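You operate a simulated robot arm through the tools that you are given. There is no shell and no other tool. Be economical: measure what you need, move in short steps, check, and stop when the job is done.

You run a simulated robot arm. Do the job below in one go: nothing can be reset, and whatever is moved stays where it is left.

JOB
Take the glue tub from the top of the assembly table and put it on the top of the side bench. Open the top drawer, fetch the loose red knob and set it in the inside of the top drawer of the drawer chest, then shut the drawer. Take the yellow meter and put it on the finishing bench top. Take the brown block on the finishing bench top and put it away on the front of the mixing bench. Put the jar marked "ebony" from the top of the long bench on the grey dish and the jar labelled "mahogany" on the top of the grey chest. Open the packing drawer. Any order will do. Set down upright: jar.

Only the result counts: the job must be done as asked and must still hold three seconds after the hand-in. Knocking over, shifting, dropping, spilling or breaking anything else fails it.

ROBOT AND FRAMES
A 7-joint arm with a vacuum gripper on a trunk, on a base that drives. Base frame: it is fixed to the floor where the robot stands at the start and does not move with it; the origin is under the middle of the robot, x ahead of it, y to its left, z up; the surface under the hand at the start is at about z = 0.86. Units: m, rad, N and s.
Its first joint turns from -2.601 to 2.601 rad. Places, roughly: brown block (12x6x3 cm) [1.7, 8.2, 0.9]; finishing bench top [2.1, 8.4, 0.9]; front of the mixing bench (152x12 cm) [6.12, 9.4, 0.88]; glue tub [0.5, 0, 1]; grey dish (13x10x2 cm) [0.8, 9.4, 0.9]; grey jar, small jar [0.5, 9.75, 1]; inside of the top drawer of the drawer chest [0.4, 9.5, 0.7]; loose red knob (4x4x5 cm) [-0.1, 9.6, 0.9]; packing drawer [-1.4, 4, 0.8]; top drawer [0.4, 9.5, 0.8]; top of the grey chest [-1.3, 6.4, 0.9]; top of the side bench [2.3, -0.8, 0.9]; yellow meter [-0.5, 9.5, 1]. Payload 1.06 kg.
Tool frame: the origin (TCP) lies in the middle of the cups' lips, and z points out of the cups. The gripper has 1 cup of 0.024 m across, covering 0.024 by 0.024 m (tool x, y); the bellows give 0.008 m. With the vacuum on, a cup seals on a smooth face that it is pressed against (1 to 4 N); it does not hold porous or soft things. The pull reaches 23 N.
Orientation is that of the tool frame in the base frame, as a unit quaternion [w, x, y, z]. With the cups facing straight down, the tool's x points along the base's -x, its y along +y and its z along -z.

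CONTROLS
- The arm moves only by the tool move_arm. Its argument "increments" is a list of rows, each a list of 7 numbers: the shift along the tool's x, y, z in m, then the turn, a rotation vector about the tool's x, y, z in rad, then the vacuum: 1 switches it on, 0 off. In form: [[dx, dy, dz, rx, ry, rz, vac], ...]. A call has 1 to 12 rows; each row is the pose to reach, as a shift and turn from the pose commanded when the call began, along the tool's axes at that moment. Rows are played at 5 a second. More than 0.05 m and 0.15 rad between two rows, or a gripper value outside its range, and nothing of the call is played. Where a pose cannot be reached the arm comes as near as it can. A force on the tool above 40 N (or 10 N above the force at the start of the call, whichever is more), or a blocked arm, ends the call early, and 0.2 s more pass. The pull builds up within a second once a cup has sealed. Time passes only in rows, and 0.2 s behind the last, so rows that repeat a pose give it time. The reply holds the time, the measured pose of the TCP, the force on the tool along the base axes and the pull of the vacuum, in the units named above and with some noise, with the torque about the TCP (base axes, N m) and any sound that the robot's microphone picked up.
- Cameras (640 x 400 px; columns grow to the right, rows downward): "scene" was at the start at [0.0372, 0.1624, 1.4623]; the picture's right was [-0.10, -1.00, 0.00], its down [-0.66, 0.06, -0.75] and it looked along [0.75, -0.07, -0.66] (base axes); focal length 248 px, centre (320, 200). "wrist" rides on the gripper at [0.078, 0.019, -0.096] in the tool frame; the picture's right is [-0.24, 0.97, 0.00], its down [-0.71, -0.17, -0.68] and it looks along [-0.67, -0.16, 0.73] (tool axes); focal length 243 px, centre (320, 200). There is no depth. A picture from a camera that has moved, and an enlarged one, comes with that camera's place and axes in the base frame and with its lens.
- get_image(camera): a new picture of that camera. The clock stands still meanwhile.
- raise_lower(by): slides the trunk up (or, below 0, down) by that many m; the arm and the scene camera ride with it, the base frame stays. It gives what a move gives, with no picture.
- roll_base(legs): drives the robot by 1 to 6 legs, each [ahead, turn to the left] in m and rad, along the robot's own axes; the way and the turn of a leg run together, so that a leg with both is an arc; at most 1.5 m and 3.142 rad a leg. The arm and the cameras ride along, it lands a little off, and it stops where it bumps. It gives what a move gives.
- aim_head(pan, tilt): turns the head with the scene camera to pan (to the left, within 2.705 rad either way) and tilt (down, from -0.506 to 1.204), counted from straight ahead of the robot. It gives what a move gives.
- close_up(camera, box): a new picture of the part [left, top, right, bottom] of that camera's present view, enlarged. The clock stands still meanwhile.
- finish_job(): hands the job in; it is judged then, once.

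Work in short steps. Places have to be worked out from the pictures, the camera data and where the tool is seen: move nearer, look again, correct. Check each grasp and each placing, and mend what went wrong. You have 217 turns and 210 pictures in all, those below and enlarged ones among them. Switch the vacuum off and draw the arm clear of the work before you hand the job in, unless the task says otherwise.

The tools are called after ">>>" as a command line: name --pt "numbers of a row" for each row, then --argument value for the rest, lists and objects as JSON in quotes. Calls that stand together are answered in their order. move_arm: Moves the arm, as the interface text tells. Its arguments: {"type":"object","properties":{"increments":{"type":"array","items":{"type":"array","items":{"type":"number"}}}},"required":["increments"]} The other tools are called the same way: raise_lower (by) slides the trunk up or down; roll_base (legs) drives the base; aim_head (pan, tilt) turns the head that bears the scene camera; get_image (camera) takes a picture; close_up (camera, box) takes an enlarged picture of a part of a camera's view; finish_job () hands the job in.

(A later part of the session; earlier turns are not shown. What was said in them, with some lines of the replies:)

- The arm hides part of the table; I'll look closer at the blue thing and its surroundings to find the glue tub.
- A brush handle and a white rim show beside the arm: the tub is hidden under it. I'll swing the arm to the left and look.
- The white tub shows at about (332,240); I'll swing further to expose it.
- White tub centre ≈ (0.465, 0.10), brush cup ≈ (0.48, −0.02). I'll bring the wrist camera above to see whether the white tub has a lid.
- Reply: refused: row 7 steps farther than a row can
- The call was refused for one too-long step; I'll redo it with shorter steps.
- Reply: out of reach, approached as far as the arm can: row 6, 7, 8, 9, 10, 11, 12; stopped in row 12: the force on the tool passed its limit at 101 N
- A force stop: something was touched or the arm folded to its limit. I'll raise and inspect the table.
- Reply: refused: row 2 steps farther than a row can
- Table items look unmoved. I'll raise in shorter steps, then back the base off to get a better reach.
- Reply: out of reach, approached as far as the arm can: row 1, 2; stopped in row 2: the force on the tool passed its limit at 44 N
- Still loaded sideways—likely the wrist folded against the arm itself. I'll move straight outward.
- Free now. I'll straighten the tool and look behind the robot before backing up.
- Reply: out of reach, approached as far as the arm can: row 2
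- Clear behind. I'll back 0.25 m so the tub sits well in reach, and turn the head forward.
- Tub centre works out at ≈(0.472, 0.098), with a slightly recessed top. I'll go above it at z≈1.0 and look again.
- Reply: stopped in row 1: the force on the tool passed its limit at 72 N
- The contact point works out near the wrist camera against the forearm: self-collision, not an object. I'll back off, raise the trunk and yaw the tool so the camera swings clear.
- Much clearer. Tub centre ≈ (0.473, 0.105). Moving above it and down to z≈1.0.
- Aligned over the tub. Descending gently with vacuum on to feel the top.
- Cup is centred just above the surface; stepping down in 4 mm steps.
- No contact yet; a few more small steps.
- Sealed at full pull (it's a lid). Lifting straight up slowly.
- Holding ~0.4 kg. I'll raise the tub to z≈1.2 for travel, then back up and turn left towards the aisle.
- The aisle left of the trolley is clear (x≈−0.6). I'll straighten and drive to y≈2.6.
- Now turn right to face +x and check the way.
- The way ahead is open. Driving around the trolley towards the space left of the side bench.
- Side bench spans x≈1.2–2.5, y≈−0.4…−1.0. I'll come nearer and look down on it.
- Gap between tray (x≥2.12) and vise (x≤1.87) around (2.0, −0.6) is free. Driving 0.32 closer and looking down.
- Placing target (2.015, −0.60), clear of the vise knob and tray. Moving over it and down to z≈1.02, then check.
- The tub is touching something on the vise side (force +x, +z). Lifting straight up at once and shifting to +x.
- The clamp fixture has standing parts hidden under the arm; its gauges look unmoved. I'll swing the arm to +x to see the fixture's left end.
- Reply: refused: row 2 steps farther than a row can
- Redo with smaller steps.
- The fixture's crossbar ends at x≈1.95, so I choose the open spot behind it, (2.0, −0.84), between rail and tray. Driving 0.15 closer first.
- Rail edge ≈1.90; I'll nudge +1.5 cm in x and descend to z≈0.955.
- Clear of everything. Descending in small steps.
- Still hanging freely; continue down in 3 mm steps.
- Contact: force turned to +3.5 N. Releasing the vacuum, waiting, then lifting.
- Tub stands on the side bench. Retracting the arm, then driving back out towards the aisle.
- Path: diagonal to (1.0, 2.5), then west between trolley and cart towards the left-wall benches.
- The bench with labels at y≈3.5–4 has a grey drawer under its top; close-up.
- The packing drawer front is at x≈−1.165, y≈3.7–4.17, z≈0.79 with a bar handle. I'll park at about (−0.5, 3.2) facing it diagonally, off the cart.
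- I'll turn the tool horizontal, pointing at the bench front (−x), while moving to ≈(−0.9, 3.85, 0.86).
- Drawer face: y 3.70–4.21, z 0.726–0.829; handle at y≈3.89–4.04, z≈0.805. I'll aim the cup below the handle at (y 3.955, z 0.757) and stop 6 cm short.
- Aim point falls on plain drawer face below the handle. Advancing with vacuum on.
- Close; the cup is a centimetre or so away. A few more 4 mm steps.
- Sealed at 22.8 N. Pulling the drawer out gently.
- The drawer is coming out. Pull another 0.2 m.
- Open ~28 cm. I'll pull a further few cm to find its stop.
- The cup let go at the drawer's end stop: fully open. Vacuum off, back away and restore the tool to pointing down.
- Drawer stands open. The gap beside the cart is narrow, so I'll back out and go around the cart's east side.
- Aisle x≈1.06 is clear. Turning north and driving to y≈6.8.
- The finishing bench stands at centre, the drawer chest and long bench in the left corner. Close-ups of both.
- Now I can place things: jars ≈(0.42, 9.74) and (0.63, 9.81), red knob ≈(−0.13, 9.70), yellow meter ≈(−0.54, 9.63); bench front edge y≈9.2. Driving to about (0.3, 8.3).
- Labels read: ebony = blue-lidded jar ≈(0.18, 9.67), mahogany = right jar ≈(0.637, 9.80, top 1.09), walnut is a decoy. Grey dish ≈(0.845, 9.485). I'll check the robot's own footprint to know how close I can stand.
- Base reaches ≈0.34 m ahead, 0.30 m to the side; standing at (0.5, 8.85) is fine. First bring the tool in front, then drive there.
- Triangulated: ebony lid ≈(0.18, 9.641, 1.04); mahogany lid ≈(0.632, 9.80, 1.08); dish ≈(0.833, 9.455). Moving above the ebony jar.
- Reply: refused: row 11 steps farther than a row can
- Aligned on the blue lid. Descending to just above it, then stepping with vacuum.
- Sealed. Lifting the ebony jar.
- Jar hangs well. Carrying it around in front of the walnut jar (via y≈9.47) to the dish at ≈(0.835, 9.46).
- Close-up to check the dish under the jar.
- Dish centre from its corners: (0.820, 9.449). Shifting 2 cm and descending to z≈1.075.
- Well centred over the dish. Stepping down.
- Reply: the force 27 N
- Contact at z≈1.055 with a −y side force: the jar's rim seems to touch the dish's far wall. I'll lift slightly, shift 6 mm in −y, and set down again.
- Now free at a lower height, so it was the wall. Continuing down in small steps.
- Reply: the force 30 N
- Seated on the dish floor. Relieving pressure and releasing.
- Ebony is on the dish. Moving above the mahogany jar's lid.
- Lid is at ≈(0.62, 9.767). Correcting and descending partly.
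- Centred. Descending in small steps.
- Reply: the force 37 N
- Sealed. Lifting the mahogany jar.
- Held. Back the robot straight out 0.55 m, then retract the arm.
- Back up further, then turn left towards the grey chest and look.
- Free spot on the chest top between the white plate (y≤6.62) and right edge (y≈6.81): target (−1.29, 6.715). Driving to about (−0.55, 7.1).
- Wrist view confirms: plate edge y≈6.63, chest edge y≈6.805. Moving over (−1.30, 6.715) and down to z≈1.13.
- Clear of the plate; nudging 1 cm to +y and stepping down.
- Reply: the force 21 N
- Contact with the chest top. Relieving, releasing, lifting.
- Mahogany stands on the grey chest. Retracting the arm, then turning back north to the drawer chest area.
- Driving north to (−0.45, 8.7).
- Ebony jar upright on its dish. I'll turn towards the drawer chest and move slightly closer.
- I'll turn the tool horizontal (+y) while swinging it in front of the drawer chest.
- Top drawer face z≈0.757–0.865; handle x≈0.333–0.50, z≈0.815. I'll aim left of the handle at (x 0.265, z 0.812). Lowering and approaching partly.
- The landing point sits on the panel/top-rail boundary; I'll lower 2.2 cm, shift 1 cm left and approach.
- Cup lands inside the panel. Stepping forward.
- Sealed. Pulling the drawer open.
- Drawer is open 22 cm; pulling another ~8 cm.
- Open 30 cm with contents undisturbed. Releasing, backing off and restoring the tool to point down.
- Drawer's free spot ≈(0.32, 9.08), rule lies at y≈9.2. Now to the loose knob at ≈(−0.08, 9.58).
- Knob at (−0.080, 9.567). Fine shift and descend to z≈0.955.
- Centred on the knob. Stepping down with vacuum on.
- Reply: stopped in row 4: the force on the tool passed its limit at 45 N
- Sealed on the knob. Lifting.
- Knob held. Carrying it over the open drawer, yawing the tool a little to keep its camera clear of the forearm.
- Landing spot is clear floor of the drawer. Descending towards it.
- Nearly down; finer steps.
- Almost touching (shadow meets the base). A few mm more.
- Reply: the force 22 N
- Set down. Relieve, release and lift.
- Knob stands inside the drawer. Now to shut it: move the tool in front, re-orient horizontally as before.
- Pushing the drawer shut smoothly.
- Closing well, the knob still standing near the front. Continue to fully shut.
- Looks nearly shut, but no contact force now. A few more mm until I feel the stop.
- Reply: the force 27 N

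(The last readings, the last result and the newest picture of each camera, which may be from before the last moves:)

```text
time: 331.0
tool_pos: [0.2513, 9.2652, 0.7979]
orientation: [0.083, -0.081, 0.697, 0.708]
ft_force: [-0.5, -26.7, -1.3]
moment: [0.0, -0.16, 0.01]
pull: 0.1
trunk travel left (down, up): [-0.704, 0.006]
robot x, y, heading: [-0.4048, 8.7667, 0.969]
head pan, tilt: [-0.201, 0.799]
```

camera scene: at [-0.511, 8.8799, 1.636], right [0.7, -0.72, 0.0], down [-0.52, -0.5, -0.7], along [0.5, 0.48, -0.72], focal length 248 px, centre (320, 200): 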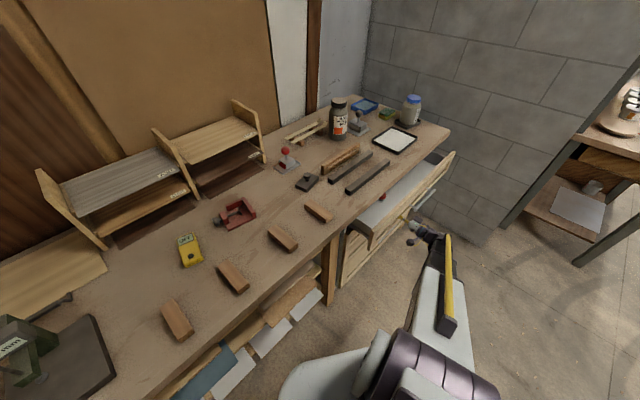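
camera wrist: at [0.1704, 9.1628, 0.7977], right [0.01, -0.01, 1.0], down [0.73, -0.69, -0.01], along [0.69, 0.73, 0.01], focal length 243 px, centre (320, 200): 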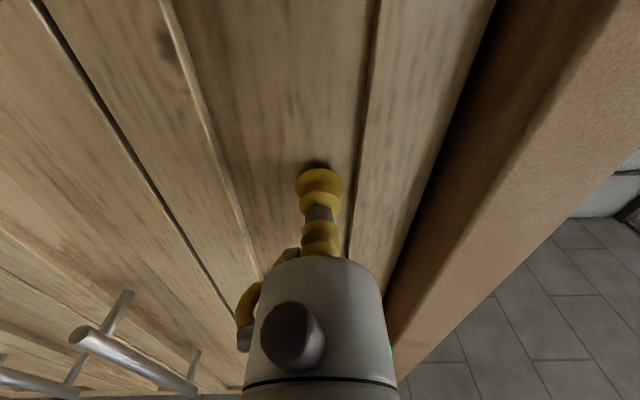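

Hard stop felt: drawer is shut. Backing off and restoring the tool downward.

>>> move_arm --pt "0 0 -0.04 0 0 0 0" --pt "0 0 -0.09 0 0 0 0" --pt "0 0 -0.14 0 0 0 0" --pt "0 0 -0.19 0 0 0 0" --pt "0 0 -0.24 0 0 0 0" --pt "0 0 -0.29 0 0 0 0" --pt "0 0 -0.34 0 0 0 0" --pt "0 0 -0.38 0 0 0 0"

>>> move_arm --pt "0.0005 0.0375 0 0.139 0.0328 0 0" --pt "0.001 0.075 0 0.278 0.0656 0 0" --pt "0.0015 0.1125 0 0.417 0.0985 0 0" --pt "0.002 0.15 0 0.556 0.1313 0 0" --pt "0.0025 0.1875 0 0.695 0.1641 0 0" --pt "0.003 0.225 0 0.834 0.1969 0 0" --pt "0.0035 0.2625 0 0.973 0.2297 0 0" --pt "0.004 0.3 0 1.112 0.2626 0 0" --pt "0.0045 0.3375 0 1.251 0.2954 0 0" --pt "0.005 0.375 0 1.39 0.3282 0 0" --pt "0.006 0.413 0 1.529 0.361 0 0"

>>> get_image --camera "scene"

```text
time: 332.8
tool_pos: [0.2471, 8.8905, 0.7903]
orientation: [0.082, -0.082, 0.698, 0.707]
ft_force: [0.3, 0.5, -0.4]
moment: [0.03, -0.01, -0.03]
pull: 0.1
trunk travel left (down, up): [-0.704, 0.006]
robot x, y, heading: [-0.4017, 8.765, 0.969]
head pan, tilt: [-0.201, 0.799]
```

```text
time: 335.2
tool_pos: [0.151, 8.8782, 1.1938]
orientation: [0.001, -0.116, 0.993, 0.006]
ft_force: [0.7, 0.0, -0.9]
moment: [0.02, 0.03, -0.04]
pull: 0.1
trunk travel left (down, up): [-0.704, 0.006]
robot x, y, heading: [-0.3969, 8.7616, 0.975]
head pan, tilt: [-0.201, 0.799]
```

```text
81 pictures are left
camera scene: at [-0.5112, 8.8799, 1.636], right [0.7, -0.72, 0.0], down [-0.52, -0.5, -0.7], along [0.5, 0.48, -0.72], focal length 248 px, centre (320, 200)
```

scene: 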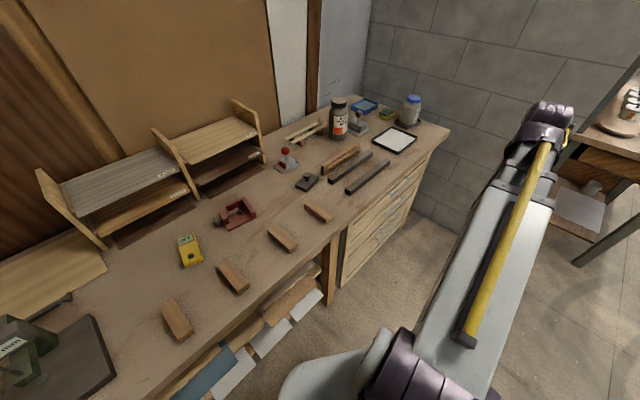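

Drawer shut, everything in place. Now the yellow meter at ≈(−0.494, 9.51): moving the arm over it.

>>> move_arm --pt "0.0152 0.0447 0 0 0 0 0" --pt "0.0303 0.0894 0 0 0 0 0" --pt "0.0455 0.1341 0 0 0 0 0" --pt "0.0606 0.1788 0 0 0 0 0" --pt "0.0758 0.2235 0 0 0 0 0" --pt "0.0909 0.2682 0 0 0 0 0" --pt "0.106 0.3129 0 0 0 0 0" --pt "0.1212 0.3576 0 0 0 0 0" --pt "0.1364 0.4023 0 0 0 0 0" --pt "0.1515 0.447 0 0 0 0 0"

>>> move_arm --pt "0.0331 0.0315 0 0 0 0 0" --pt "0.0662 0.0629 0 0 0 0 0" --pt "0.0993 0.0944 0 0 0 0 0" --pt "0.1324 0.1258 0 0 0 0 0" --pt "0.1655 0.1573 0 0 0 0 0" --pt "0.1986 0.1888 0 0 0 0 0" --pt "0.2317 0.2202 0 0 0 0 0" --pt "0.2648 0.2517 0 0 0 0 0" --pt "0.2979 0.2831 0 0 0 0 0" --pt "0.331 0.3146 0 0 0 0 0" --pt "0.331 0.3146 0.05 0 0 0 0" --pt "0.331 0.3146 0.1 0 0 0 0"

>>> get_image --camera "wrist"

```text
time: 337.4
tool_pos: [-0.1004, 9.2855, 1.1979]
orientation: [0.001, -0.114, 0.993, 0.007]
ft_force: [0.8, -0.1, -0.3]
moment: [0.04, -0.02, -0.05]
pull: 0.0
trunk travel left (down, up): [-0.704, 0.006]
robot x, y, heading: [-0.4018, 8.766, 0.971]
head pan, tilt: [-0.201, 0.799]
```

```text
time: 340.0
tool_pos: [-0.4978, 9.514, 1.0981]
orientation: [0.002, -0.115, 0.993, 0.007]
ft_force: [0.0, -0.6, -0.2]
moment: [-0.03, -0.03, 0.02]
pull: 0.2
trunk travel left (down, up): [-0.704, 0.006]
robot x, y, heading: [-0.4056, 8.7632, 0.969]
head pan, tilt: [-0.201, 0.799]
```

```text
80 pictures are left
camera wrist: at [-0.5779, 9.5143, 1.194], right [0.01, 1.0, 0.01], down [0.73, -0.01, 0.68], along [0.69, 0.01, -0.73], focal length 243 px, centre (320, 200)
```

wrist: 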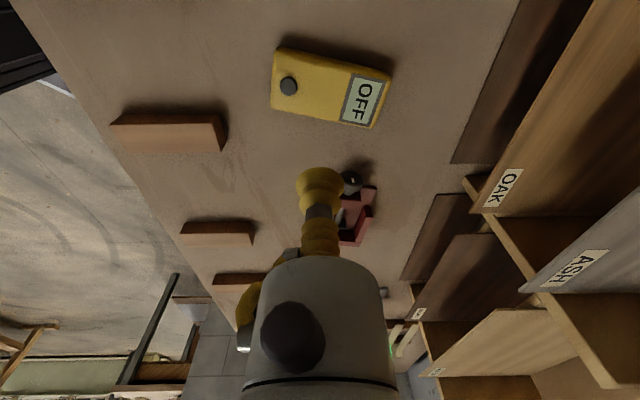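

The flat yellow spot between its knob and display is at ≈(−0.479, 9.518). Shift and descend.

>>> move_arm --pt "-0.0195 0.001 0.04 0 0 0 0" --pt "-0.0195 0.001 0.08 0 0 0 0" --pt "-0.0195 0.001 0.12 0 0 0 0" --pt "-0.0195 0.001 0.145 0 0 0 0"

>>> get_image --camera "wrist"

```text
time: 341.0
tool_pos: [-0.476, 9.5185, 0.9557]
orientation: [0.001, -0.115, 0.993, 0.007]
ft_force: [-0.4, -0.4, -0.3]
moment: [0.01, 0.01, 0.01]
pull: 0.1
trunk travel left (down, up): [-0.704, 0.006]
robot x, y, heading: [-0.4005, 8.7634, 0.97]
head pan, tilt: [-0.201, 0.799]
```

```text
79 pictures are left
camera wrist: at [-0.5559, 9.5187, 1.0506], right [0.01, 1.0, 0.01], down [0.73, -0.01, 0.68], along [0.69, 0.01, -0.73], focal length 243 px, centre (320, 200)
```

wrist: 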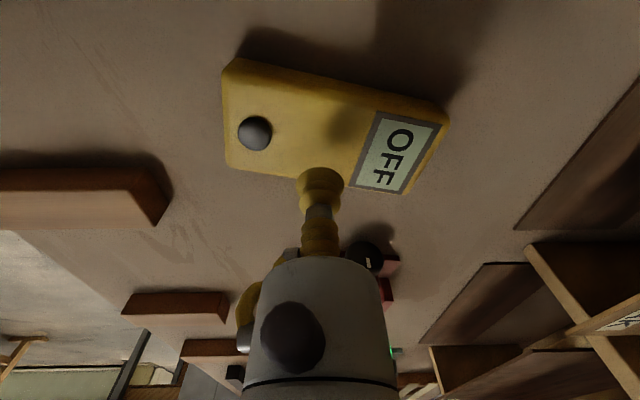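

Aligned on flat yellow. Stepping down with vacuum.

>>> move_arm --pt "0.003 -0.003 0.012 0 0 0 1" --pt "0.003 -0.003 0.024 0 0 0 1" --pt "0.003 -0.003 0.03 0 0 0 1" --pt "0.003 -0.003 0.035 0 0 0 1"

```text
time: 342.0
tool_pos: [-0.4791, 9.519, 0.9226]
orientation: [0.0, -0.115, 0.993, 0.008]
ft_force: [-1.6, 8.5, 19.1]
moment: [-0.18, -0.05, -0.03]
pull: 23.1
trunk travel left (down, up): [-0.704, 0.006]
robot x, y, heading: [-0.4069, 8.7622, 0.971]
head pan, tilt: [-0.201, 0.799]
```

Sealed. Lifting.

>>> move_arm --pt "0 0 -0.01 0 0 0 1" --pt "0 0 -0.04 0 0 0 1" --pt "0 0 -0.09 0 0 0 1" --pt "0 0 -0.14 0 0 0 1" --pt "0 0 -0.19 0 0 0 1" --pt "0 0 -0.24 0 0 0 1" --pt "0 0 -0.27 0 0 0 1"

>>> get_image --camera "wrist"

```text
time: 343.6
tool_pos: [-0.4799, 9.5136, 1.1905]
orientation: [0.001, -0.115, 0.993, 0.006]
ft_force: [-0.4, 0.3, -1.5]
moment: [-0.02, 0.01, -0.01]
pull: 23.1
trunk travel left (down, up): [-0.704, 0.006]
robot x, y, heading: [-0.3999, 8.7684, 0.969]
head pan, tilt: [-0.201, 0.799]
```

```text
78 pictures are left
camera wrist: at [-0.5597, 9.5129, 1.2864], right [0.01, 1.0, 0.01], down [0.73, -0.01, 0.68], along [0.69, 0.01, -0.73], focal length 243 px, centre (320, 200)
```

wrist: 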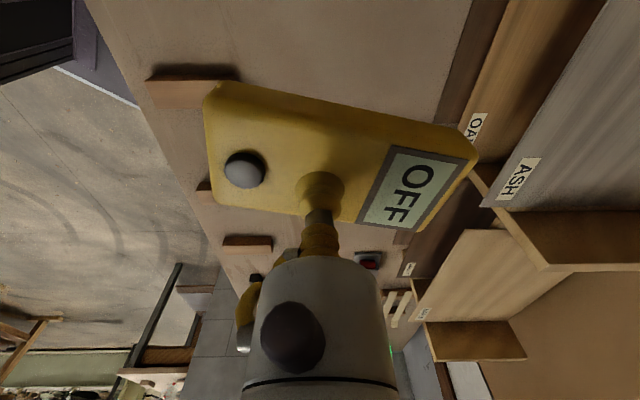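

Meter held. Turning right and driving southeast, then east to stand before the finishing bench.

>>> roll_base --legs '[[0, -1.815], [1.0, 0], [0.95, 0]]'

>>> aim_head --pan 0.7 --tilt 0.5

>>> get_image --camera "scene"

```text
time: 357.8
tool_pos: [1.6665, 7.2228, 1.1914]
orientation: [0.006, 0.707, 0.707, 0.004]
ft_force: [-0.4, 0.7, -2.6]
moment: [-0.03, 0.03, -0.01]
pull: 22.8
trunk travel left (down, up): [-0.704, 0.006]
robot x, y, heading: [0.9158, 7.3179, -0.829]
head pan, tilt: [-0.201, 0.799]
```

```text
time: 359.0
tool_pos: [1.6674, 7.2235, 1.1901]
orientation: [0.006, 0.707, 0.707, 0.003]
ft_force: [-0.2, -0.5, -2.2]
moment: [-0.01, 0.03, 0.03]
pull: 22.9
trunk travel left (down, up): [-0.704, 0.006]
robot x, y, heading: [0.9155, 7.3156, -0.833]
head pan, tilt: [0.7, 0.499]
```

```text
77 pictures are left
camera scene: at [1.1042, 7.4533, 1.6619], right [-0.13, -0.99, 0.0], down [-0.47, 0.06, -0.88], along [0.87, -0.12, -0.48], focal length 248 px, centre (320, 200)
```

scene: 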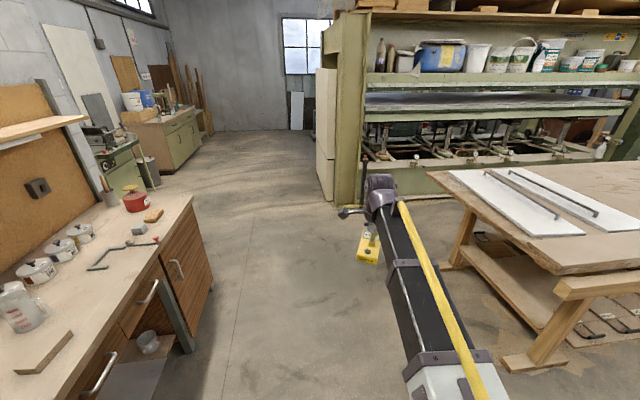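

Clear aisle. Driving east 1 m to stand in front of the bench.

>>> roll_base --legs '[[0, 0.81], [0.95, 0], [0, 0.87]]'

>>> aim_head --pan 0.7 --tilt 0.75

>>> get_image --camera "scene"

>>> get_image --camera "wrist"

```text
time: 368.5
tool_pos: [1.9141, 8.0535, 1.1902]
orientation: [0.001, -0.066, 0.998, 0.007]
ft_force: [0.4, 1.1, -1.4]
moment: [-0.05, -0.01, 0.03]
pull: 22.8
trunk travel left (down, up): [-0.704, 0.006]
robot x, y, heading: [1.9177, 7.3001, 0.866]
head pan, tilt: [0.7, 0.499]
```

```text
time: 369.3
tool_pos: [1.9154, 8.0543, 1.1913]
orientation: [0.001, -0.064, 0.998, 0.007]
ft_force: [0.1, -0.5, -1.6]
moment: [-0.02, -0.03, -0.03]
pull: 22.6
trunk travel left (down, up): [-0.704, 0.006]
robot x, y, heading: [1.9144, 7.3009, 0.868]
head pan, tilt: [0.7, 0.75]
```

```text
76 pictures are left
camera scene: at [1.7574, 7.4594, 1.64], right [1.0, 0.0, 0.0], down [0.0, -0.68, -0.73], along [0.0, 0.73, -0.68], focal length 248 px, centre (320, 200)
```

scene: 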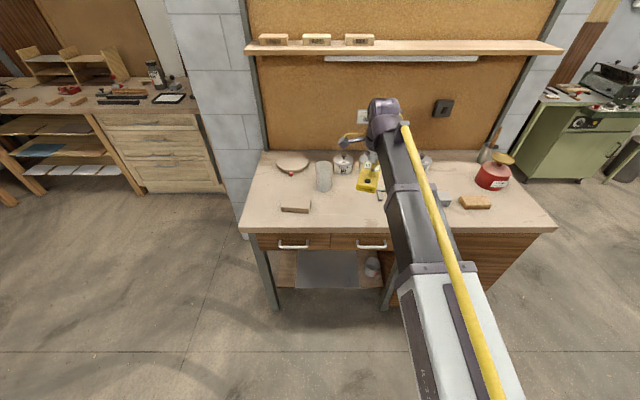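

```text
75 pictures are left
camera wrist: at [1.8353, 8.0614, 1.2859], right [0.11, 0.99, 0.01], down [0.72, -0.09, 0.69], along [0.68, -0.06, -0.73], focal length 243 px, centre (320, 200)
```

wrist: 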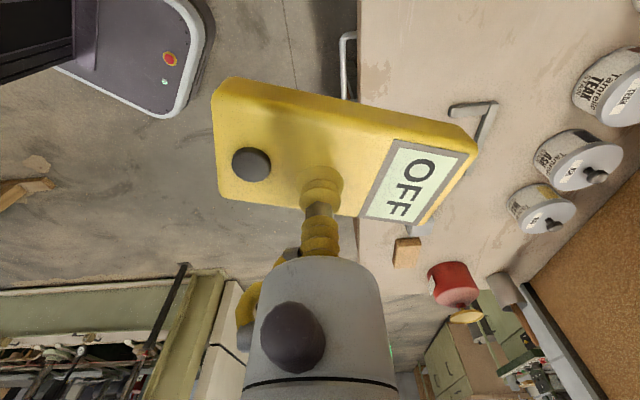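

Free area at the bench front between block and square, ≈(1.86, 8.21). Moving over it and descending to ≈0.97.

>>> move_arm --pt "0.0085 0.0405 0 0 0 0 1" --pt "0.017 0.081 0 0 0 0 1" --pt "0.0255 0.1215 0 0 0 0 1" --pt "0.034 0.162 0 0 0 0 1" --pt "0.034 0.162 0.05 0 0 0 1" --pt "0.034 0.162 0.1 0 0 0 1" --pt "0.034 0.162 0.15 0 0 0 1" --pt "0.034 0.162 0.2 0 0 0 1" --pt "0.034 0.162 0.22 0 0 0 1"

>>> get_image --camera "wrist"

>>> get_image --camera "scene"

```text
time: 371.3
tool_pos: [1.8592, 8.2123, 0.9711]
orientation: [0.001, -0.066, 0.998, 0.007]
ft_force: [0.5, 0.5, -1.9]
moment: [-0.05, 0.0, 0.01]
pull: 23.3
trunk travel left (down, up): [-0.704, 0.006]
robot x, y, heading: [1.9155, 7.3053, 0.872]
head pan, tilt: [0.7, 0.75]
```

```text
74 pictures are left
camera wrist: at [1.7785, 8.2202, 1.0657], right [0.11, 0.99, 0.01], down [0.72, -0.09, 0.69], along [0.68, -0.06, -0.73], focal length 243 px, centre (320, 200)
```

wrist: 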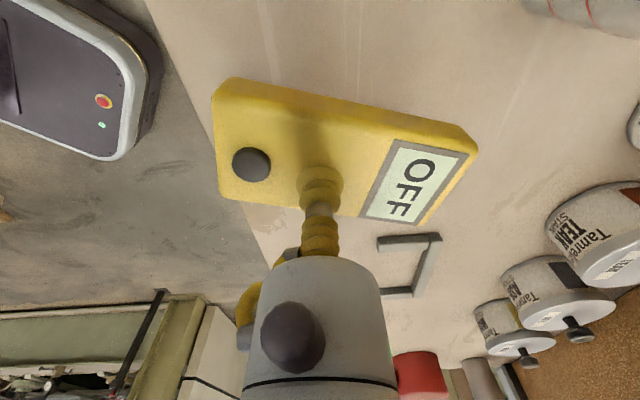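

```text
73 pictures are left
camera scene: at [1.7573, 7.4596, 1.64], right [1.0, 0.0, 0.0], down [0.0, -0.68, -0.73], along [0.0, 0.73, -0.68], focal length 248 px, centre (320, 200)
```

scene: 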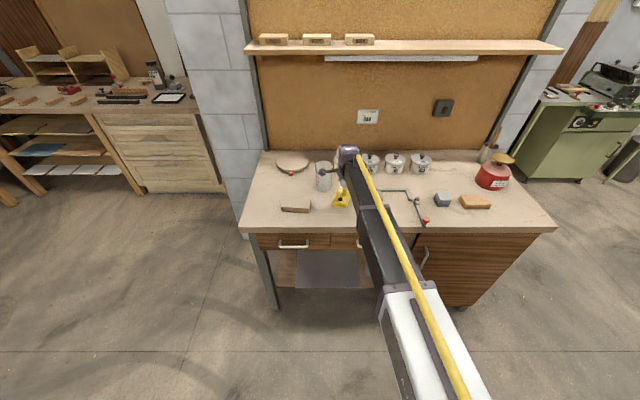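

Bench edge is at y≈8.127; I'll shift 2 cm inward and step down.

>>> move_arm --pt "-0.003 0.02 0.012 0 0 0 1" --pt "-0.003 0.02 0.024 0 0 0 1" --pt "-0.003 0.02 0.034 0 0 0 1" --pt "-0.003 0.02 0.04 0 0 0 1"

```text
time: 372.3
tool_pos: [1.8602, 8.2335, 0.9327]
orientation: [0.001, -0.065, 0.998, 0.007]
ft_force: [0.2, 0.1, -2.2]
moment: [-0.05, -0.02, 0.01]
pull: 22.5
trunk travel left (down, up): [-0.704, 0.006]
robot x, y, heading: [1.9161, 7.3015, 0.866]
head pan, tilt: [0.7, 0.75]
```

>>> move_arm --pt "0 0 0.003 0 0 0 1" --pt "0 0 0.006 0 0 0 1" --pt "0 0 0.009 0 0 0 1"

```text
time: 373.1
tool_pos: [1.8597, 8.2328, 0.9231]
orientation: [0.002, -0.065, 0.998, 0.006]
ft_force: [0.3, -0.2, -2.3]
moment: [-0.02, -0.02, 0.0]
pull: 22.8
trunk travel left (down, up): [-0.704, 0.006]
robot x, y, heading: [1.917, 7.3012, 0.873]
head pan, tilt: [0.7, 0.75]
```

>>> move_arm --pt "0 0 0.003 0 0 0 1" --pt "0 0 0.006 0 0 0 1" --pt "0 0 0.009 0 0 0 1"

```text
time: 373.9
tool_pos: [1.8606, 8.2329, 0.9142]
orientation: [0.001, -0.065, 0.998, 0.008]
ft_force: [0.4, 0.5, -1.3]
moment: [0.0, 0.0, 0.0]
pull: 23.3
trunk travel left (down, up): [-0.704, 0.006]
robot x, y, heading: [1.9192, 7.3021, 0.868]
head pan, tilt: [0.7, 0.75]
```

>>> move_arm --pt "0 0 0.003 0 0 0 1" --pt "0 0 0.006 0 0 0 1" --pt "0 0 0.008 0 0 0 1"

```text
time: 374.7
tool_pos: [1.8614, 8.2332, 0.9071]
orientation: [0.002, -0.066, 0.998, 0.009]
ft_force: [2.5, 3.7, 11.4]
moment: [-0.09, -0.01, 0.12]
pull: 23.0
trunk travel left (down, up): [-0.704, 0.006]
robot x, y, heading: [1.9193, 7.3016, 0.869]
head pan, tilt: [0.7, 0.75]
```

Set on the bench (11 N). Releasing and lifting.

>>> move_arm --pt "0 0 -0.002 0 0 0 1" --pt "0 0 -0.003 0 0 0 0" --pt "0 0 -0.003 0 0 0 0" --pt "0 0 -0.003 0 0 0 0" --pt "0 0 -0.012 0 0 0 0" --pt "0 0 -0.05 0 0 0 0" --pt "0 0 -0.1 0 0 0 0" --pt "0 0 -0.15 0 0 0 0" --pt "0 0 -0.2 0 0 0 0"

>>> get_image --camera "wrist"

>>> close_up --camera "scene" --box '[240, 140, 400, 240]'

```text
time: 376.7
tool_pos: [1.8574, 8.2334, 1.1076]
orientation: [0.001, -0.065, 0.998, 0.007]
ft_force: [1.0, 0.3, 0.0]
moment: [0.01, 0.01, 0.02]
pull: 0.1
trunk travel left (down, up): [-0.704, 0.006]
robot x, y, heading: [1.9158, 7.3058, 0.87]
head pan, tilt: [0.7, 0.75]
```

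```text
72 pictures are left
camera wrist: at [1.7784, 8.2408, 1.2021], right [0.11, 0.99, 0.01], down [0.72, -0.09, 0.68], along [0.68, -0.06, -0.73], focal length 243 px, centre (320, 200)
```

wrist: 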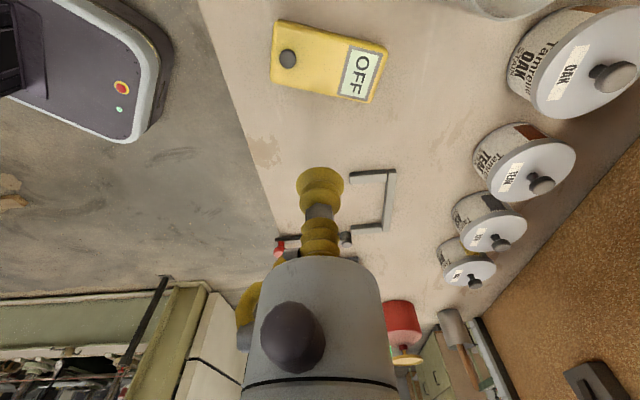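

```text
4.00 times, centred on (320, 190) of scene
camera zoom: at [1.7574, 7.4591, 1.64], right [1.0, 0.0, 0.0], down [0.0, -0.68, -0.73], along [0.0, 0.73, -0.68], focal length 992 px, centre (320, 240)
```

zoom: 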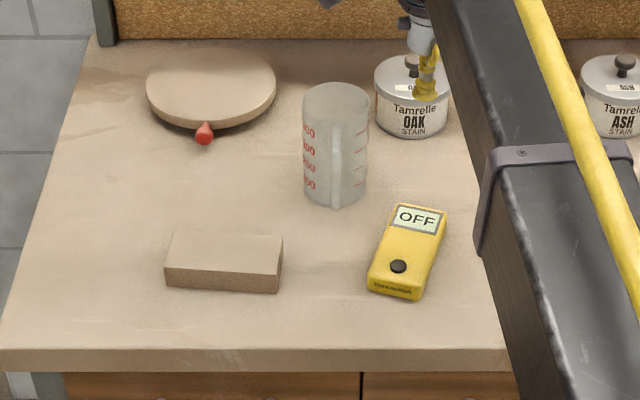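

Meter sits on the finishing bench. Next the brown block at ≈(1.659, 8.232).

>>> move_arm --pt "0.04 0.005 0 0 0 0 0" --pt "0.08 0.01 0 0 0 0 0" --pt "0.12 0.015 0 0 0 0 0" --pt "0.16 0.02 0 0 0 0 0" --pt "0.197 0.026 0 0 0 0 0" --pt "0.197 0.026 0.04 0 0 0 0" --pt "0.197 0.026 0.08 0 0 0 0"

>>> get_image --camera "wrist"

```text
time: 378.3
tool_pos: [1.6627, 8.2329, 1.0277]
orientation: [0.001, -0.066, 0.998, 0.006]
ft_force: [0.7, -0.1, 0.0]
moment: [-0.02, -0.01, 0.01]
pull: 0.2
trunk travel left (down, up): [-0.704, 0.006]
robot x, y, heading: [1.9205, 7.3031, 0.872]
head pan, tilt: [0.7, 0.75]
```

```text
70 pictures are left
camera wrist: at [1.5831, 8.2413, 1.1229], right [0.11, 0.99, 0.01], down [0.72, -0.09, 0.69], along [0.68, -0.06, -0.73], focal length 243 px, centre (320, 200)
```

wrist: 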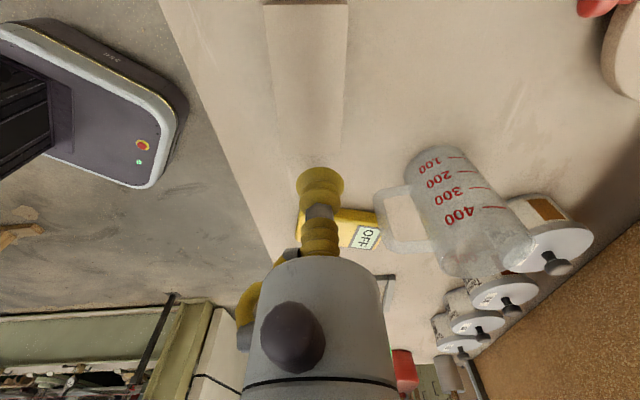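

>>> close_up --camera "wrist" --box '[220, 0, 420, 180]'

```text
2.22 times, centred on (320, 90) of wrist
camera zoom: at [1.5831, 8.2413, 1.1229], right [0.11, 0.99, 0.01], down [0.72, -0.09, 0.69], along [0.68, -0.06, -0.73], focal length 539 px, centre (320, 444)
```

zoom: 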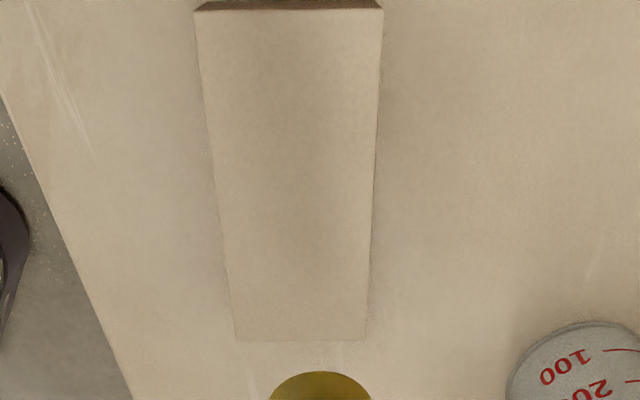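

Block top centre (1.659, 8.228). Descending with vacuum.

>>> move_arm --pt "0.004 -0.004 0.04 0 0 0 1" --pt "0.004 -0.004 0.08 0 0 0 1" --pt "0.004 -0.004 0.105 0 0 0 1" --pt "0.004 -0.004 0.113 0 0 0 1" --pt "0.004 -0.004 0.119 0 0 0 1"

```text
time: 379.5
tool_pos: [1.6579, 8.2302, 0.91]
orientation: [0.0, -0.066, 0.998, 0.009]
ft_force: [-2.5, 5.8, 16.5]
moment: [-0.05, 0.02, -0.03]
pull: 22.8
trunk travel left (down, up): [-0.704, 0.006]
robot x, y, heading: [1.9171, 7.3017, 0.871]
head pan, tilt: [0.7, 0.75]
```

Sealed. Lifting the block.

>>> move_arm --pt "0 0 -0.01 0 0 0 1" --pt "0 0 -0.04 0 0 0 1" --pt "0 0 -0.09 0 0 0 1" --pt "0 0 -0.14 0 0 0 1" --pt "0 0 -0.19 0 0 0 1" --pt "0 0 -0.24 0 0 0 1" --pt "0 0 -0.28 0 0 0 1"

>>> get_image --camera "wrist"

```text
time: 381.1
tool_pos: [1.6615, 8.2283, 1.1877]
orientation: [0.002, -0.065, 0.998, 0.007]
ft_force: [0.7, -0.4, -2.3]
moment: [0.04, -0.02, 0.02]
pull: 22.8
trunk travel left (down, up): [-0.704, 0.006]
robot x, y, heading: [1.915, 7.3008, 0.872]
head pan, tilt: [0.7, 0.75]
```

```text
68 pictures are left
camera wrist: at [1.5822, 8.2361, 1.2824], right [0.11, 0.99, 0.01], down [0.72, -0.09, 0.69], along [0.68, -0.06, -0.73], focal length 243 px, centre (320, 200)
```

wrist: 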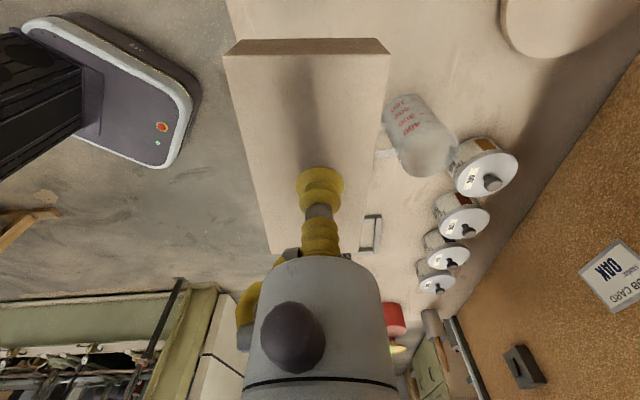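

Block held. Retract the arm, then head east towards the mixing bench.

>>> move_arm --pt "-0.016 -0.045 0 0 0 0 1" --pt "-0.032 -0.09 0 0 0 0 1" --pt "-0.048 -0.136 0 0 0 0 1" --pt "-0.064 -0.181 0 0 0 0 1" --pt "-0.08 -0.226 0 0 0 0 1" --pt "-0.096 -0.271 0 0 0 0 1" --pt "-0.11 -0.317 0 0 0 0 1"

>>> roll_base --legs '[[0, -0.85], [1.3, 0]]'

>>> aim_head --pan 0.3 --tilt 0.35

>>> get_image --camera "scene"

```text
time: 382.7
tool_pos: [1.8104, 7.9247, 1.1871]
orientation: [0.001, -0.065, 0.998, 0.008]
ft_force: [0.0, 0.4, -1.5]
moment: [-0.03, 0.01, -0.03]
pull: 22.9
trunk travel left (down, up): [-0.704, 0.006]
robot x, y, heading: [1.9188, 7.3039, 0.87]
head pan, tilt: [0.7, 0.75]
```

```text
time: 391.4
tool_pos: [3.5831, 7.838, 1.1861]
orientation: [0.004, 0.343, 0.939, 0.006]
ft_force: [-0.7, -0.5, -1.6]
moment: [0.01, -0.03, 0.0]
pull: 23.3
trunk travel left (down, up): [-0.704, 0.006]
robot x, y, heading: [3.1959, 7.3394, 0.037]
head pan, tilt: [0.7, 0.75]
```

```text
time: 392.2
tool_pos: [3.5818, 7.8378, 1.1859]
orientation: [0.005, 0.342, 0.94, 0.007]
ft_force: [0.2, -0.6, -1.1]
moment: [-0.04, -0.03, 0.02]
pull: 23.0
trunk travel left (down, up): [-0.704, 0.006]
robot x, y, heading: [3.1921, 7.333, 0.038]
head pan, tilt: [0.3, 0.351]
```

```text
67 pictures are left
camera scene: at [3.2295, 7.536, 1.6755], right [0.33, -0.94, 0.0], down [-0.32, -0.11, -0.94], along [0.89, 0.31, -0.34], focal length 248 px, centre (320, 200)
```

scene: 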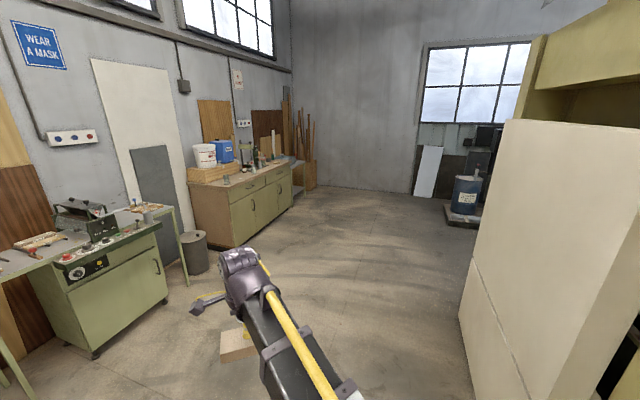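

The mixing bench is ahead-left (front strip x 5.36–6.88, y≈9.34–9.46). Driving there diagonally.

>>> roll_base --legs '[[0, 0.37], [1.4, 0], [1.35, 0]]'

>>> aim_head --pan 0.9 --tilt 0.6

>>> get_image --camera "scene"

```text
time: 406.7
tool_pos: [5.8984, 9.0208, 1.1867]
orientation: [0.002, 0.161, 0.987, 0.007]
ft_force: [0.2, -0.2, -1.8]
moment: [0.02, 0.06, 0.03]
pull: 22.4
trunk travel left (down, up): [-0.704, 0.006]
robot x, y, heading: [5.7192, 8.4163, 0.411]
head pan, tilt: [0.3, 0.351]
```

```text
time: 407.7
tool_pos: [5.8981, 9.0211, 1.1868]
orientation: [0.003, 0.161, 0.987, 0.007]
ft_force: [-0.9, 0.6, -1.8]
moment: [-0.01, -0.01, -0.01]
pull: 22.4
trunk travel left (down, up): [-0.704, 0.006]
robot x, y, heading: [5.7215, 8.4111, 0.42]
head pan, tilt: [0.901, 0.6]
```

```text
66 pictures are left
camera scene: at [5.633, 8.6347, 1.6529], right [0.97, -0.25, 0.0], down [-0.14, -0.55, -0.83], along [0.21, 0.8, -0.56], focal length 248 px, centre (320, 200)
```

scene: 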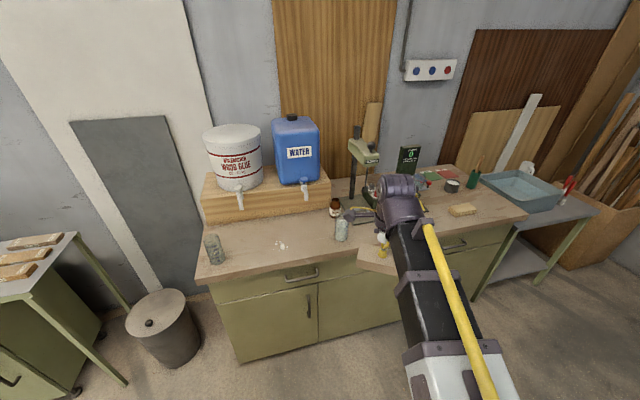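

>>> get_image --camera "wrist"

>>> close_up --camera "scene" --box '[260, 150, 520, 290]'

```text
65 pictures are left
camera wrist: at [5.8305, 9.063, 1.2818], right [0.53, 0.85, 0.01], down [0.61, -0.4, 0.69], along [0.59, -0.36, -0.73], focal length 243 px, centre (320, 200)
```

wrist: 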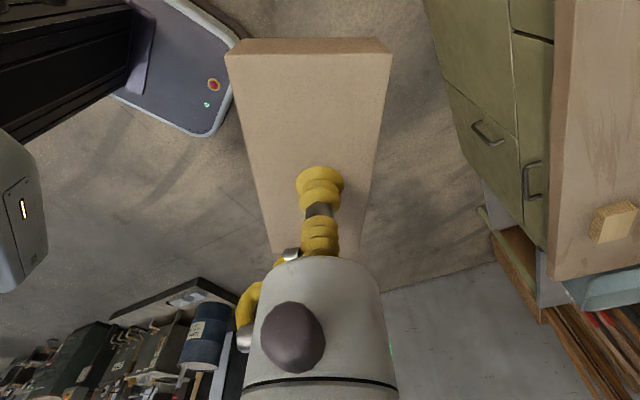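

```text
2.46 times, centred on (390, 220) of scene
camera zoom: at [5.633, 8.6347, 1.6529], right [0.97, -0.25, 0.0], down [-0.14, -0.55, -0.83], along [0.21, 0.8, -0.56], focal length 610 px, centre (148, 151)
```

zoom: 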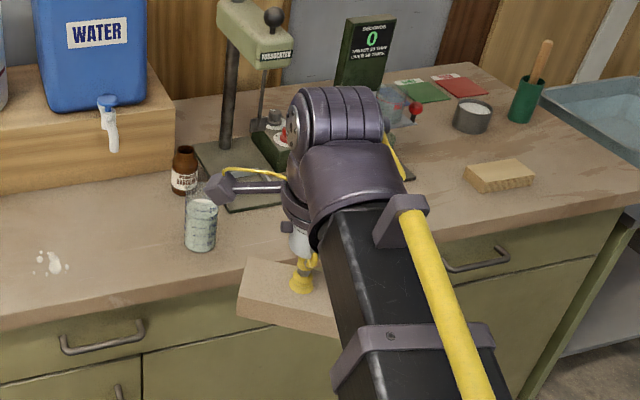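

Clear strip around (6.3, 9.39). Driving 0.47 m ahead to bring it within reach, then yaw the block to lie along the strip.

>>> roll_base --legs '[[0.47, 0]]'

>>> move_arm --pt "0 0 0 0 0 -0.14 1" --pt "0 0 0 0 0 -0.28 1" --pt "0 0 0 0 0 -0.42 1" --pt "0 0 0 0 0 -0.557 1"

>>> get_image --camera "wrist"

>>> get_image --camera "scene"

```text
time: 410.5
tool_pos: [6.332, 9.2072, 1.1852]
orientation: [0.002, 0.164, 0.986, 0.007]
ft_force: [-0.6, 0.3, -2.2]
moment: [0.02, -0.03, -0.02]
pull: 22.4
trunk travel left (down, up): [-0.704, 0.006]
robot x, y, heading: [6.1484, 8.5997, 0.41]
head pan, tilt: [0.901, 0.6]
```

```text
time: 411.5
tool_pos: [6.3345, 9.2071, 1.1875]
orientation: [0.005, -0.116, 0.993, 0.005]
ft_force: [-0.1, 0.0, -2.1]
moment: [-0.01, 0.0, 0.0]
pull: 22.9
trunk travel left (down, up): [-0.704, 0.006]
robot x, y, heading: [6.1516, 8.5993, 0.409]
head pan, tilt: [0.901, 0.6]
```

```text
63 pictures are left
camera wrist: at [6.2525, 9.2074, 1.2821], right [0.01, 1.0, 0.01], down [0.72, -0.01, 0.69], along [0.69, 0.0, -0.72], focal length 243 px, centre (320, 200)
```

wrist: 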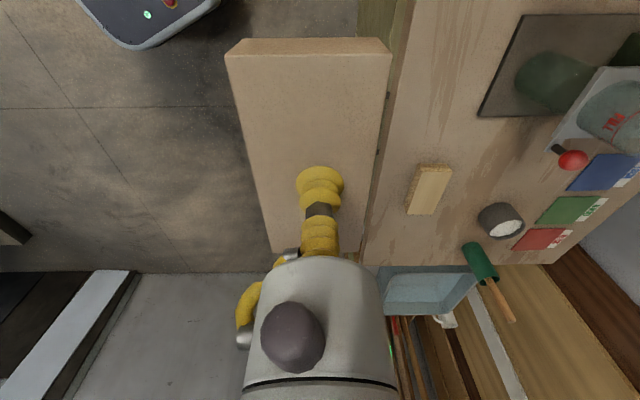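

```text
62 pictures are left
camera scene: at [6.0646, 8.8233, 1.6529], right [0.97, -0.26, 0.0], down [-0.15, -0.55, -0.82], along [0.21, 0.8, -0.57], focal length 248 px, centre (320, 200)
```

scene: 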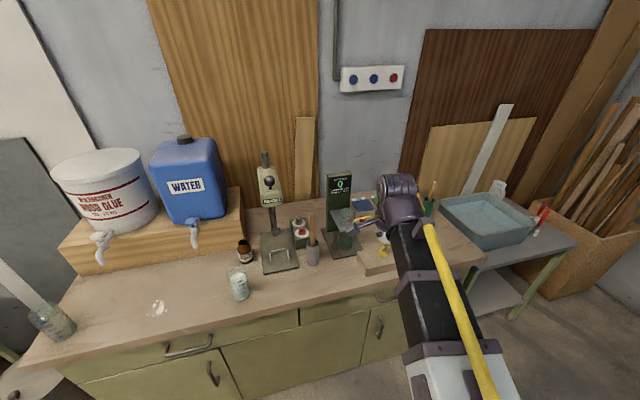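

Sponge at x≥6.52, plate edge y≈9.48, bench edge y≈9.333. Target block centre (6.345, 9.397). Moving and descending to z≈0.96.

>>> move_arm --pt "-0.013 0.0457 0 0 0 0 1" --pt "-0.0265 0.0913 0 0 0 0 1" --pt "-0.04 0.137 0 0 0 0 1" --pt "-0.053 0.1826 0 0 0 0 1" --pt "-0.053 0.1826 0.05 0 0 0 1" --pt "-0.053 0.1826 0.1 0 0 0 1" --pt "-0.053 0.1826 0.15 0 0 0 1" --pt "-0.053 0.1826 0.2 0 0 0 1" --pt "-0.053 0.1826 0.225 0 0 0 1"

>>> get_image --camera "wrist"

>>> close_up --camera "scene" --box '[280, 180, 480, 305]'

```text
time: 413.5
tool_pos: [6.343, 9.3996, 0.9662]
orientation: [0.005, -0.113, 0.994, 0.006]
ft_force: [-0.5, 0.3, -1.2]
moment: [-0.07, 0.0, 0.03]
pull: 22.8
trunk travel left (down, up): [-0.704, 0.006]
robot x, y, heading: [6.1533, 8.5982, 0.41]
head pan, tilt: [0.901, 0.6]
```

```text
61 pictures are left
camera wrist: at [6.2628, 9.4002, 1.0597], right [0.01, 1.0, 0.01], down [0.72, -0.02, 0.69], along [0.69, 0.0, -0.72], focal length 243 px, centre (320, 200)
```

wrist: 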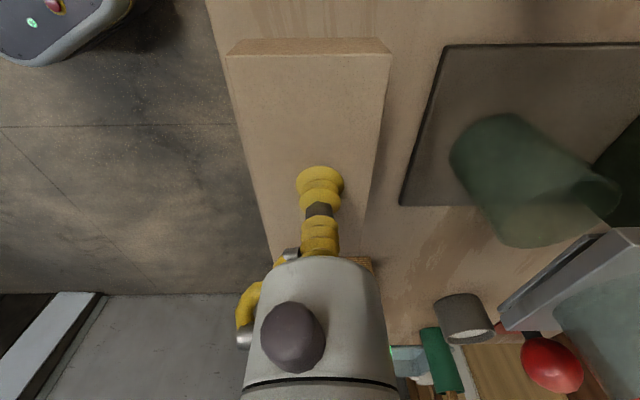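

```text
3.20 times, centred on (380, 242) of scene
camera zoom: at [6.0647, 8.8236, 1.6529], right [0.97, -0.26, 0.0], down [-0.15, -0.55, -0.82], along [0.21, 0.8, -0.57], focal length 793 px, centre (128, 64)
```

zoom: 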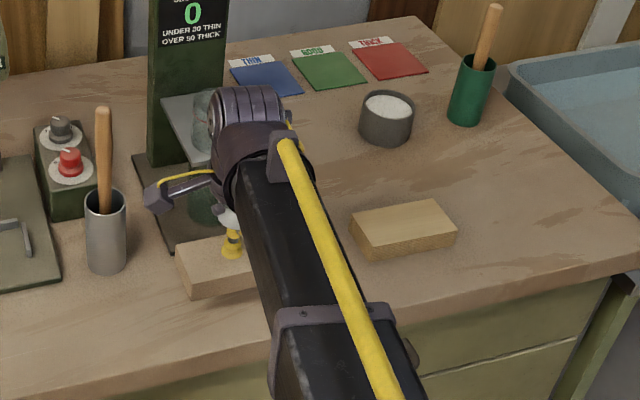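

Position good (3 cm from edge, 5 cm from plate). Stepping down.

>>> move_arm --pt "0 0 0.015 0 0 0 1" --pt "0 0 0.03 0 0 0 1" --pt "0 0 0.04 0 0 0 1" --pt "0 0 0.046 0 0 0 1"

```text
time: 414.5
tool_pos: [6.346, 9.4004, 0.9182]
orientation: [0.005, -0.113, 0.994, 0.006]
ft_force: [0.1, 0.7, -1.8]
moment: [0.0, -0.03, 0.01]
pull: 22.7
trunk travel left (down, up): [-0.704, 0.006]
robot x, y, heading: [6.1521, 8.6014, 0.41]
head pan, tilt: [0.901, 0.6]
```

>>> move_arm --pt "0 0 0.003 0 0 0 1" --pt "0 0 0.006 0 0 0 1" --pt "0 0 0.009 0 0 0 1"

```text
time: 415.3
tool_pos: [6.3464, 9.4004, 0.911]
orientation: [0.004, -0.113, 0.994, 0.007]
ft_force: [2.5, 2.7, 11.0]
moment: [-0.03, 0.06, 0.04]
pull: 22.9
trunk travel left (down, up): [-0.704, 0.006]
robot x, y, heading: [6.1511, 8.5981, 0.41]
head pan, tilt: [0.901, 0.6]
```

Contact. Releasing and lifting.

>>> move_arm --pt "0 0 -0.002 0 0 0 1" --pt "0 0 -0.003 0 0 0 0" --pt "0 0 -0.003 0 0 0 0" --pt "0 0 -0.003 0 0 0 0" --pt "0 0 -0.012 0 0 0 0" --pt "0 0 -0.05 0 0 0 0" --pt "0 0 -0.1 0 0 0 0" --pt "0 0 -0.15 0 0 0 0" --pt "0 0 -0.2 0 0 0 0" --pt "0 0 -0.25 0 0 0 0"

>>> move_arm --pt "0.01 -0.045 0 0 0 0 0" --pt "0.02 -0.09 0 0 0 0 0" --pt "0.03 -0.135 0 0 0 0 0" --pt "0.04 -0.18 0 0 0 0 0" --pt "0.05 -0.225 0 0 0 0 0"

>>> get_image --camera "wrist"

>>> get_image --camera "scene"

```text
time: 417.5
tool_pos: [6.3411, 9.3982, 1.1618]
orientation: [0.005, -0.113, 0.994, 0.006]
ft_force: [0.0, 0.3, 0.9]
moment: [0.04, 0.02, -0.02]
pull: 0.1
trunk travel left (down, up): [-0.704, 0.006]
robot x, y, heading: [6.1522, 8.5975, 0.409]
head pan, tilt: [0.901, 0.6]
```

```text
time: 418.7
tool_pos: [6.3416, 9.1635, 1.1554]
orientation: [0.004, -0.113, 0.994, 0.005]
ft_force: [0.0, -0.1, 0.2]
moment: [-0.02, -0.01, -0.03]
pull: 0.0
trunk travel left (down, up): [-0.704, 0.006]
robot x, y, heading: [6.1525, 8.5994, 0.403]
head pan, tilt: [0.901, 0.6]
```

```text
59 pictures are left
camera wrist: at [6.2626, 9.1631, 1.2495], right [0.01, 1.0, 0.01], down [0.72, -0.02, 0.69], along [0.69, 0.0, -0.72], focal length 243 px, centre (320, 200)
```

wrist: 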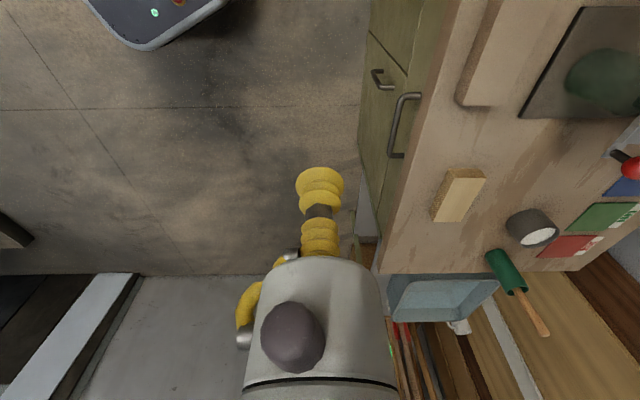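

```text
58 pictures are left
camera scene: at [6.0645, 8.8228, 1.6529], right [0.97, -0.26, 0.0], down [-0.15, -0.55, -0.83], along [0.21, 0.8, -0.56], focal length 248 px, centre (320, 200)
```

scene: 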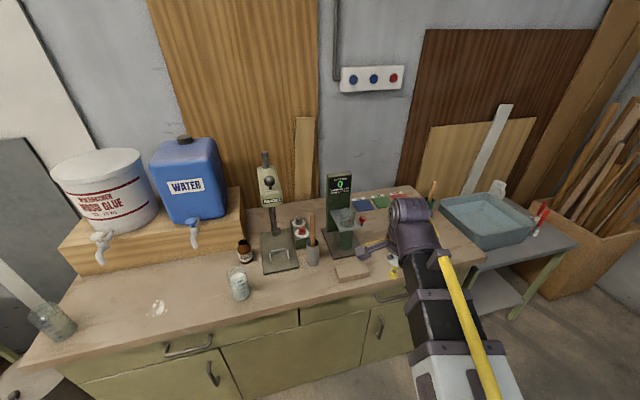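

All placements are done: block on the mixing bench front, vacuum off, arm clear. Handing in.

>>> finish_job

```text
The job is handed in.
```

I finished every item on the job and handed it in; I haven't had a result back.

- **Glue tub:** it is on top of the side bench. While I was placing it, the tub briefly touched the clamp fixture there with a few newtons of force. I saw no sign that the fixture moved.
- **Red knob:** it stands inside the top drawer of the drawer chest, and the drawer is pushed fully shut.
- **Yellow meter:** it is on the finishing bench top.
- **Brown block:** it lies along the front of the mixing bench.
- **Jars:** the ebony jar stands upright on the grey dish. It caught the dish's far wall on the first try, so I lifted it a little and set it down again. The mahogany jar stands upright on top of the grey chest.
- **Packing drawer:** it is open to its end stop.
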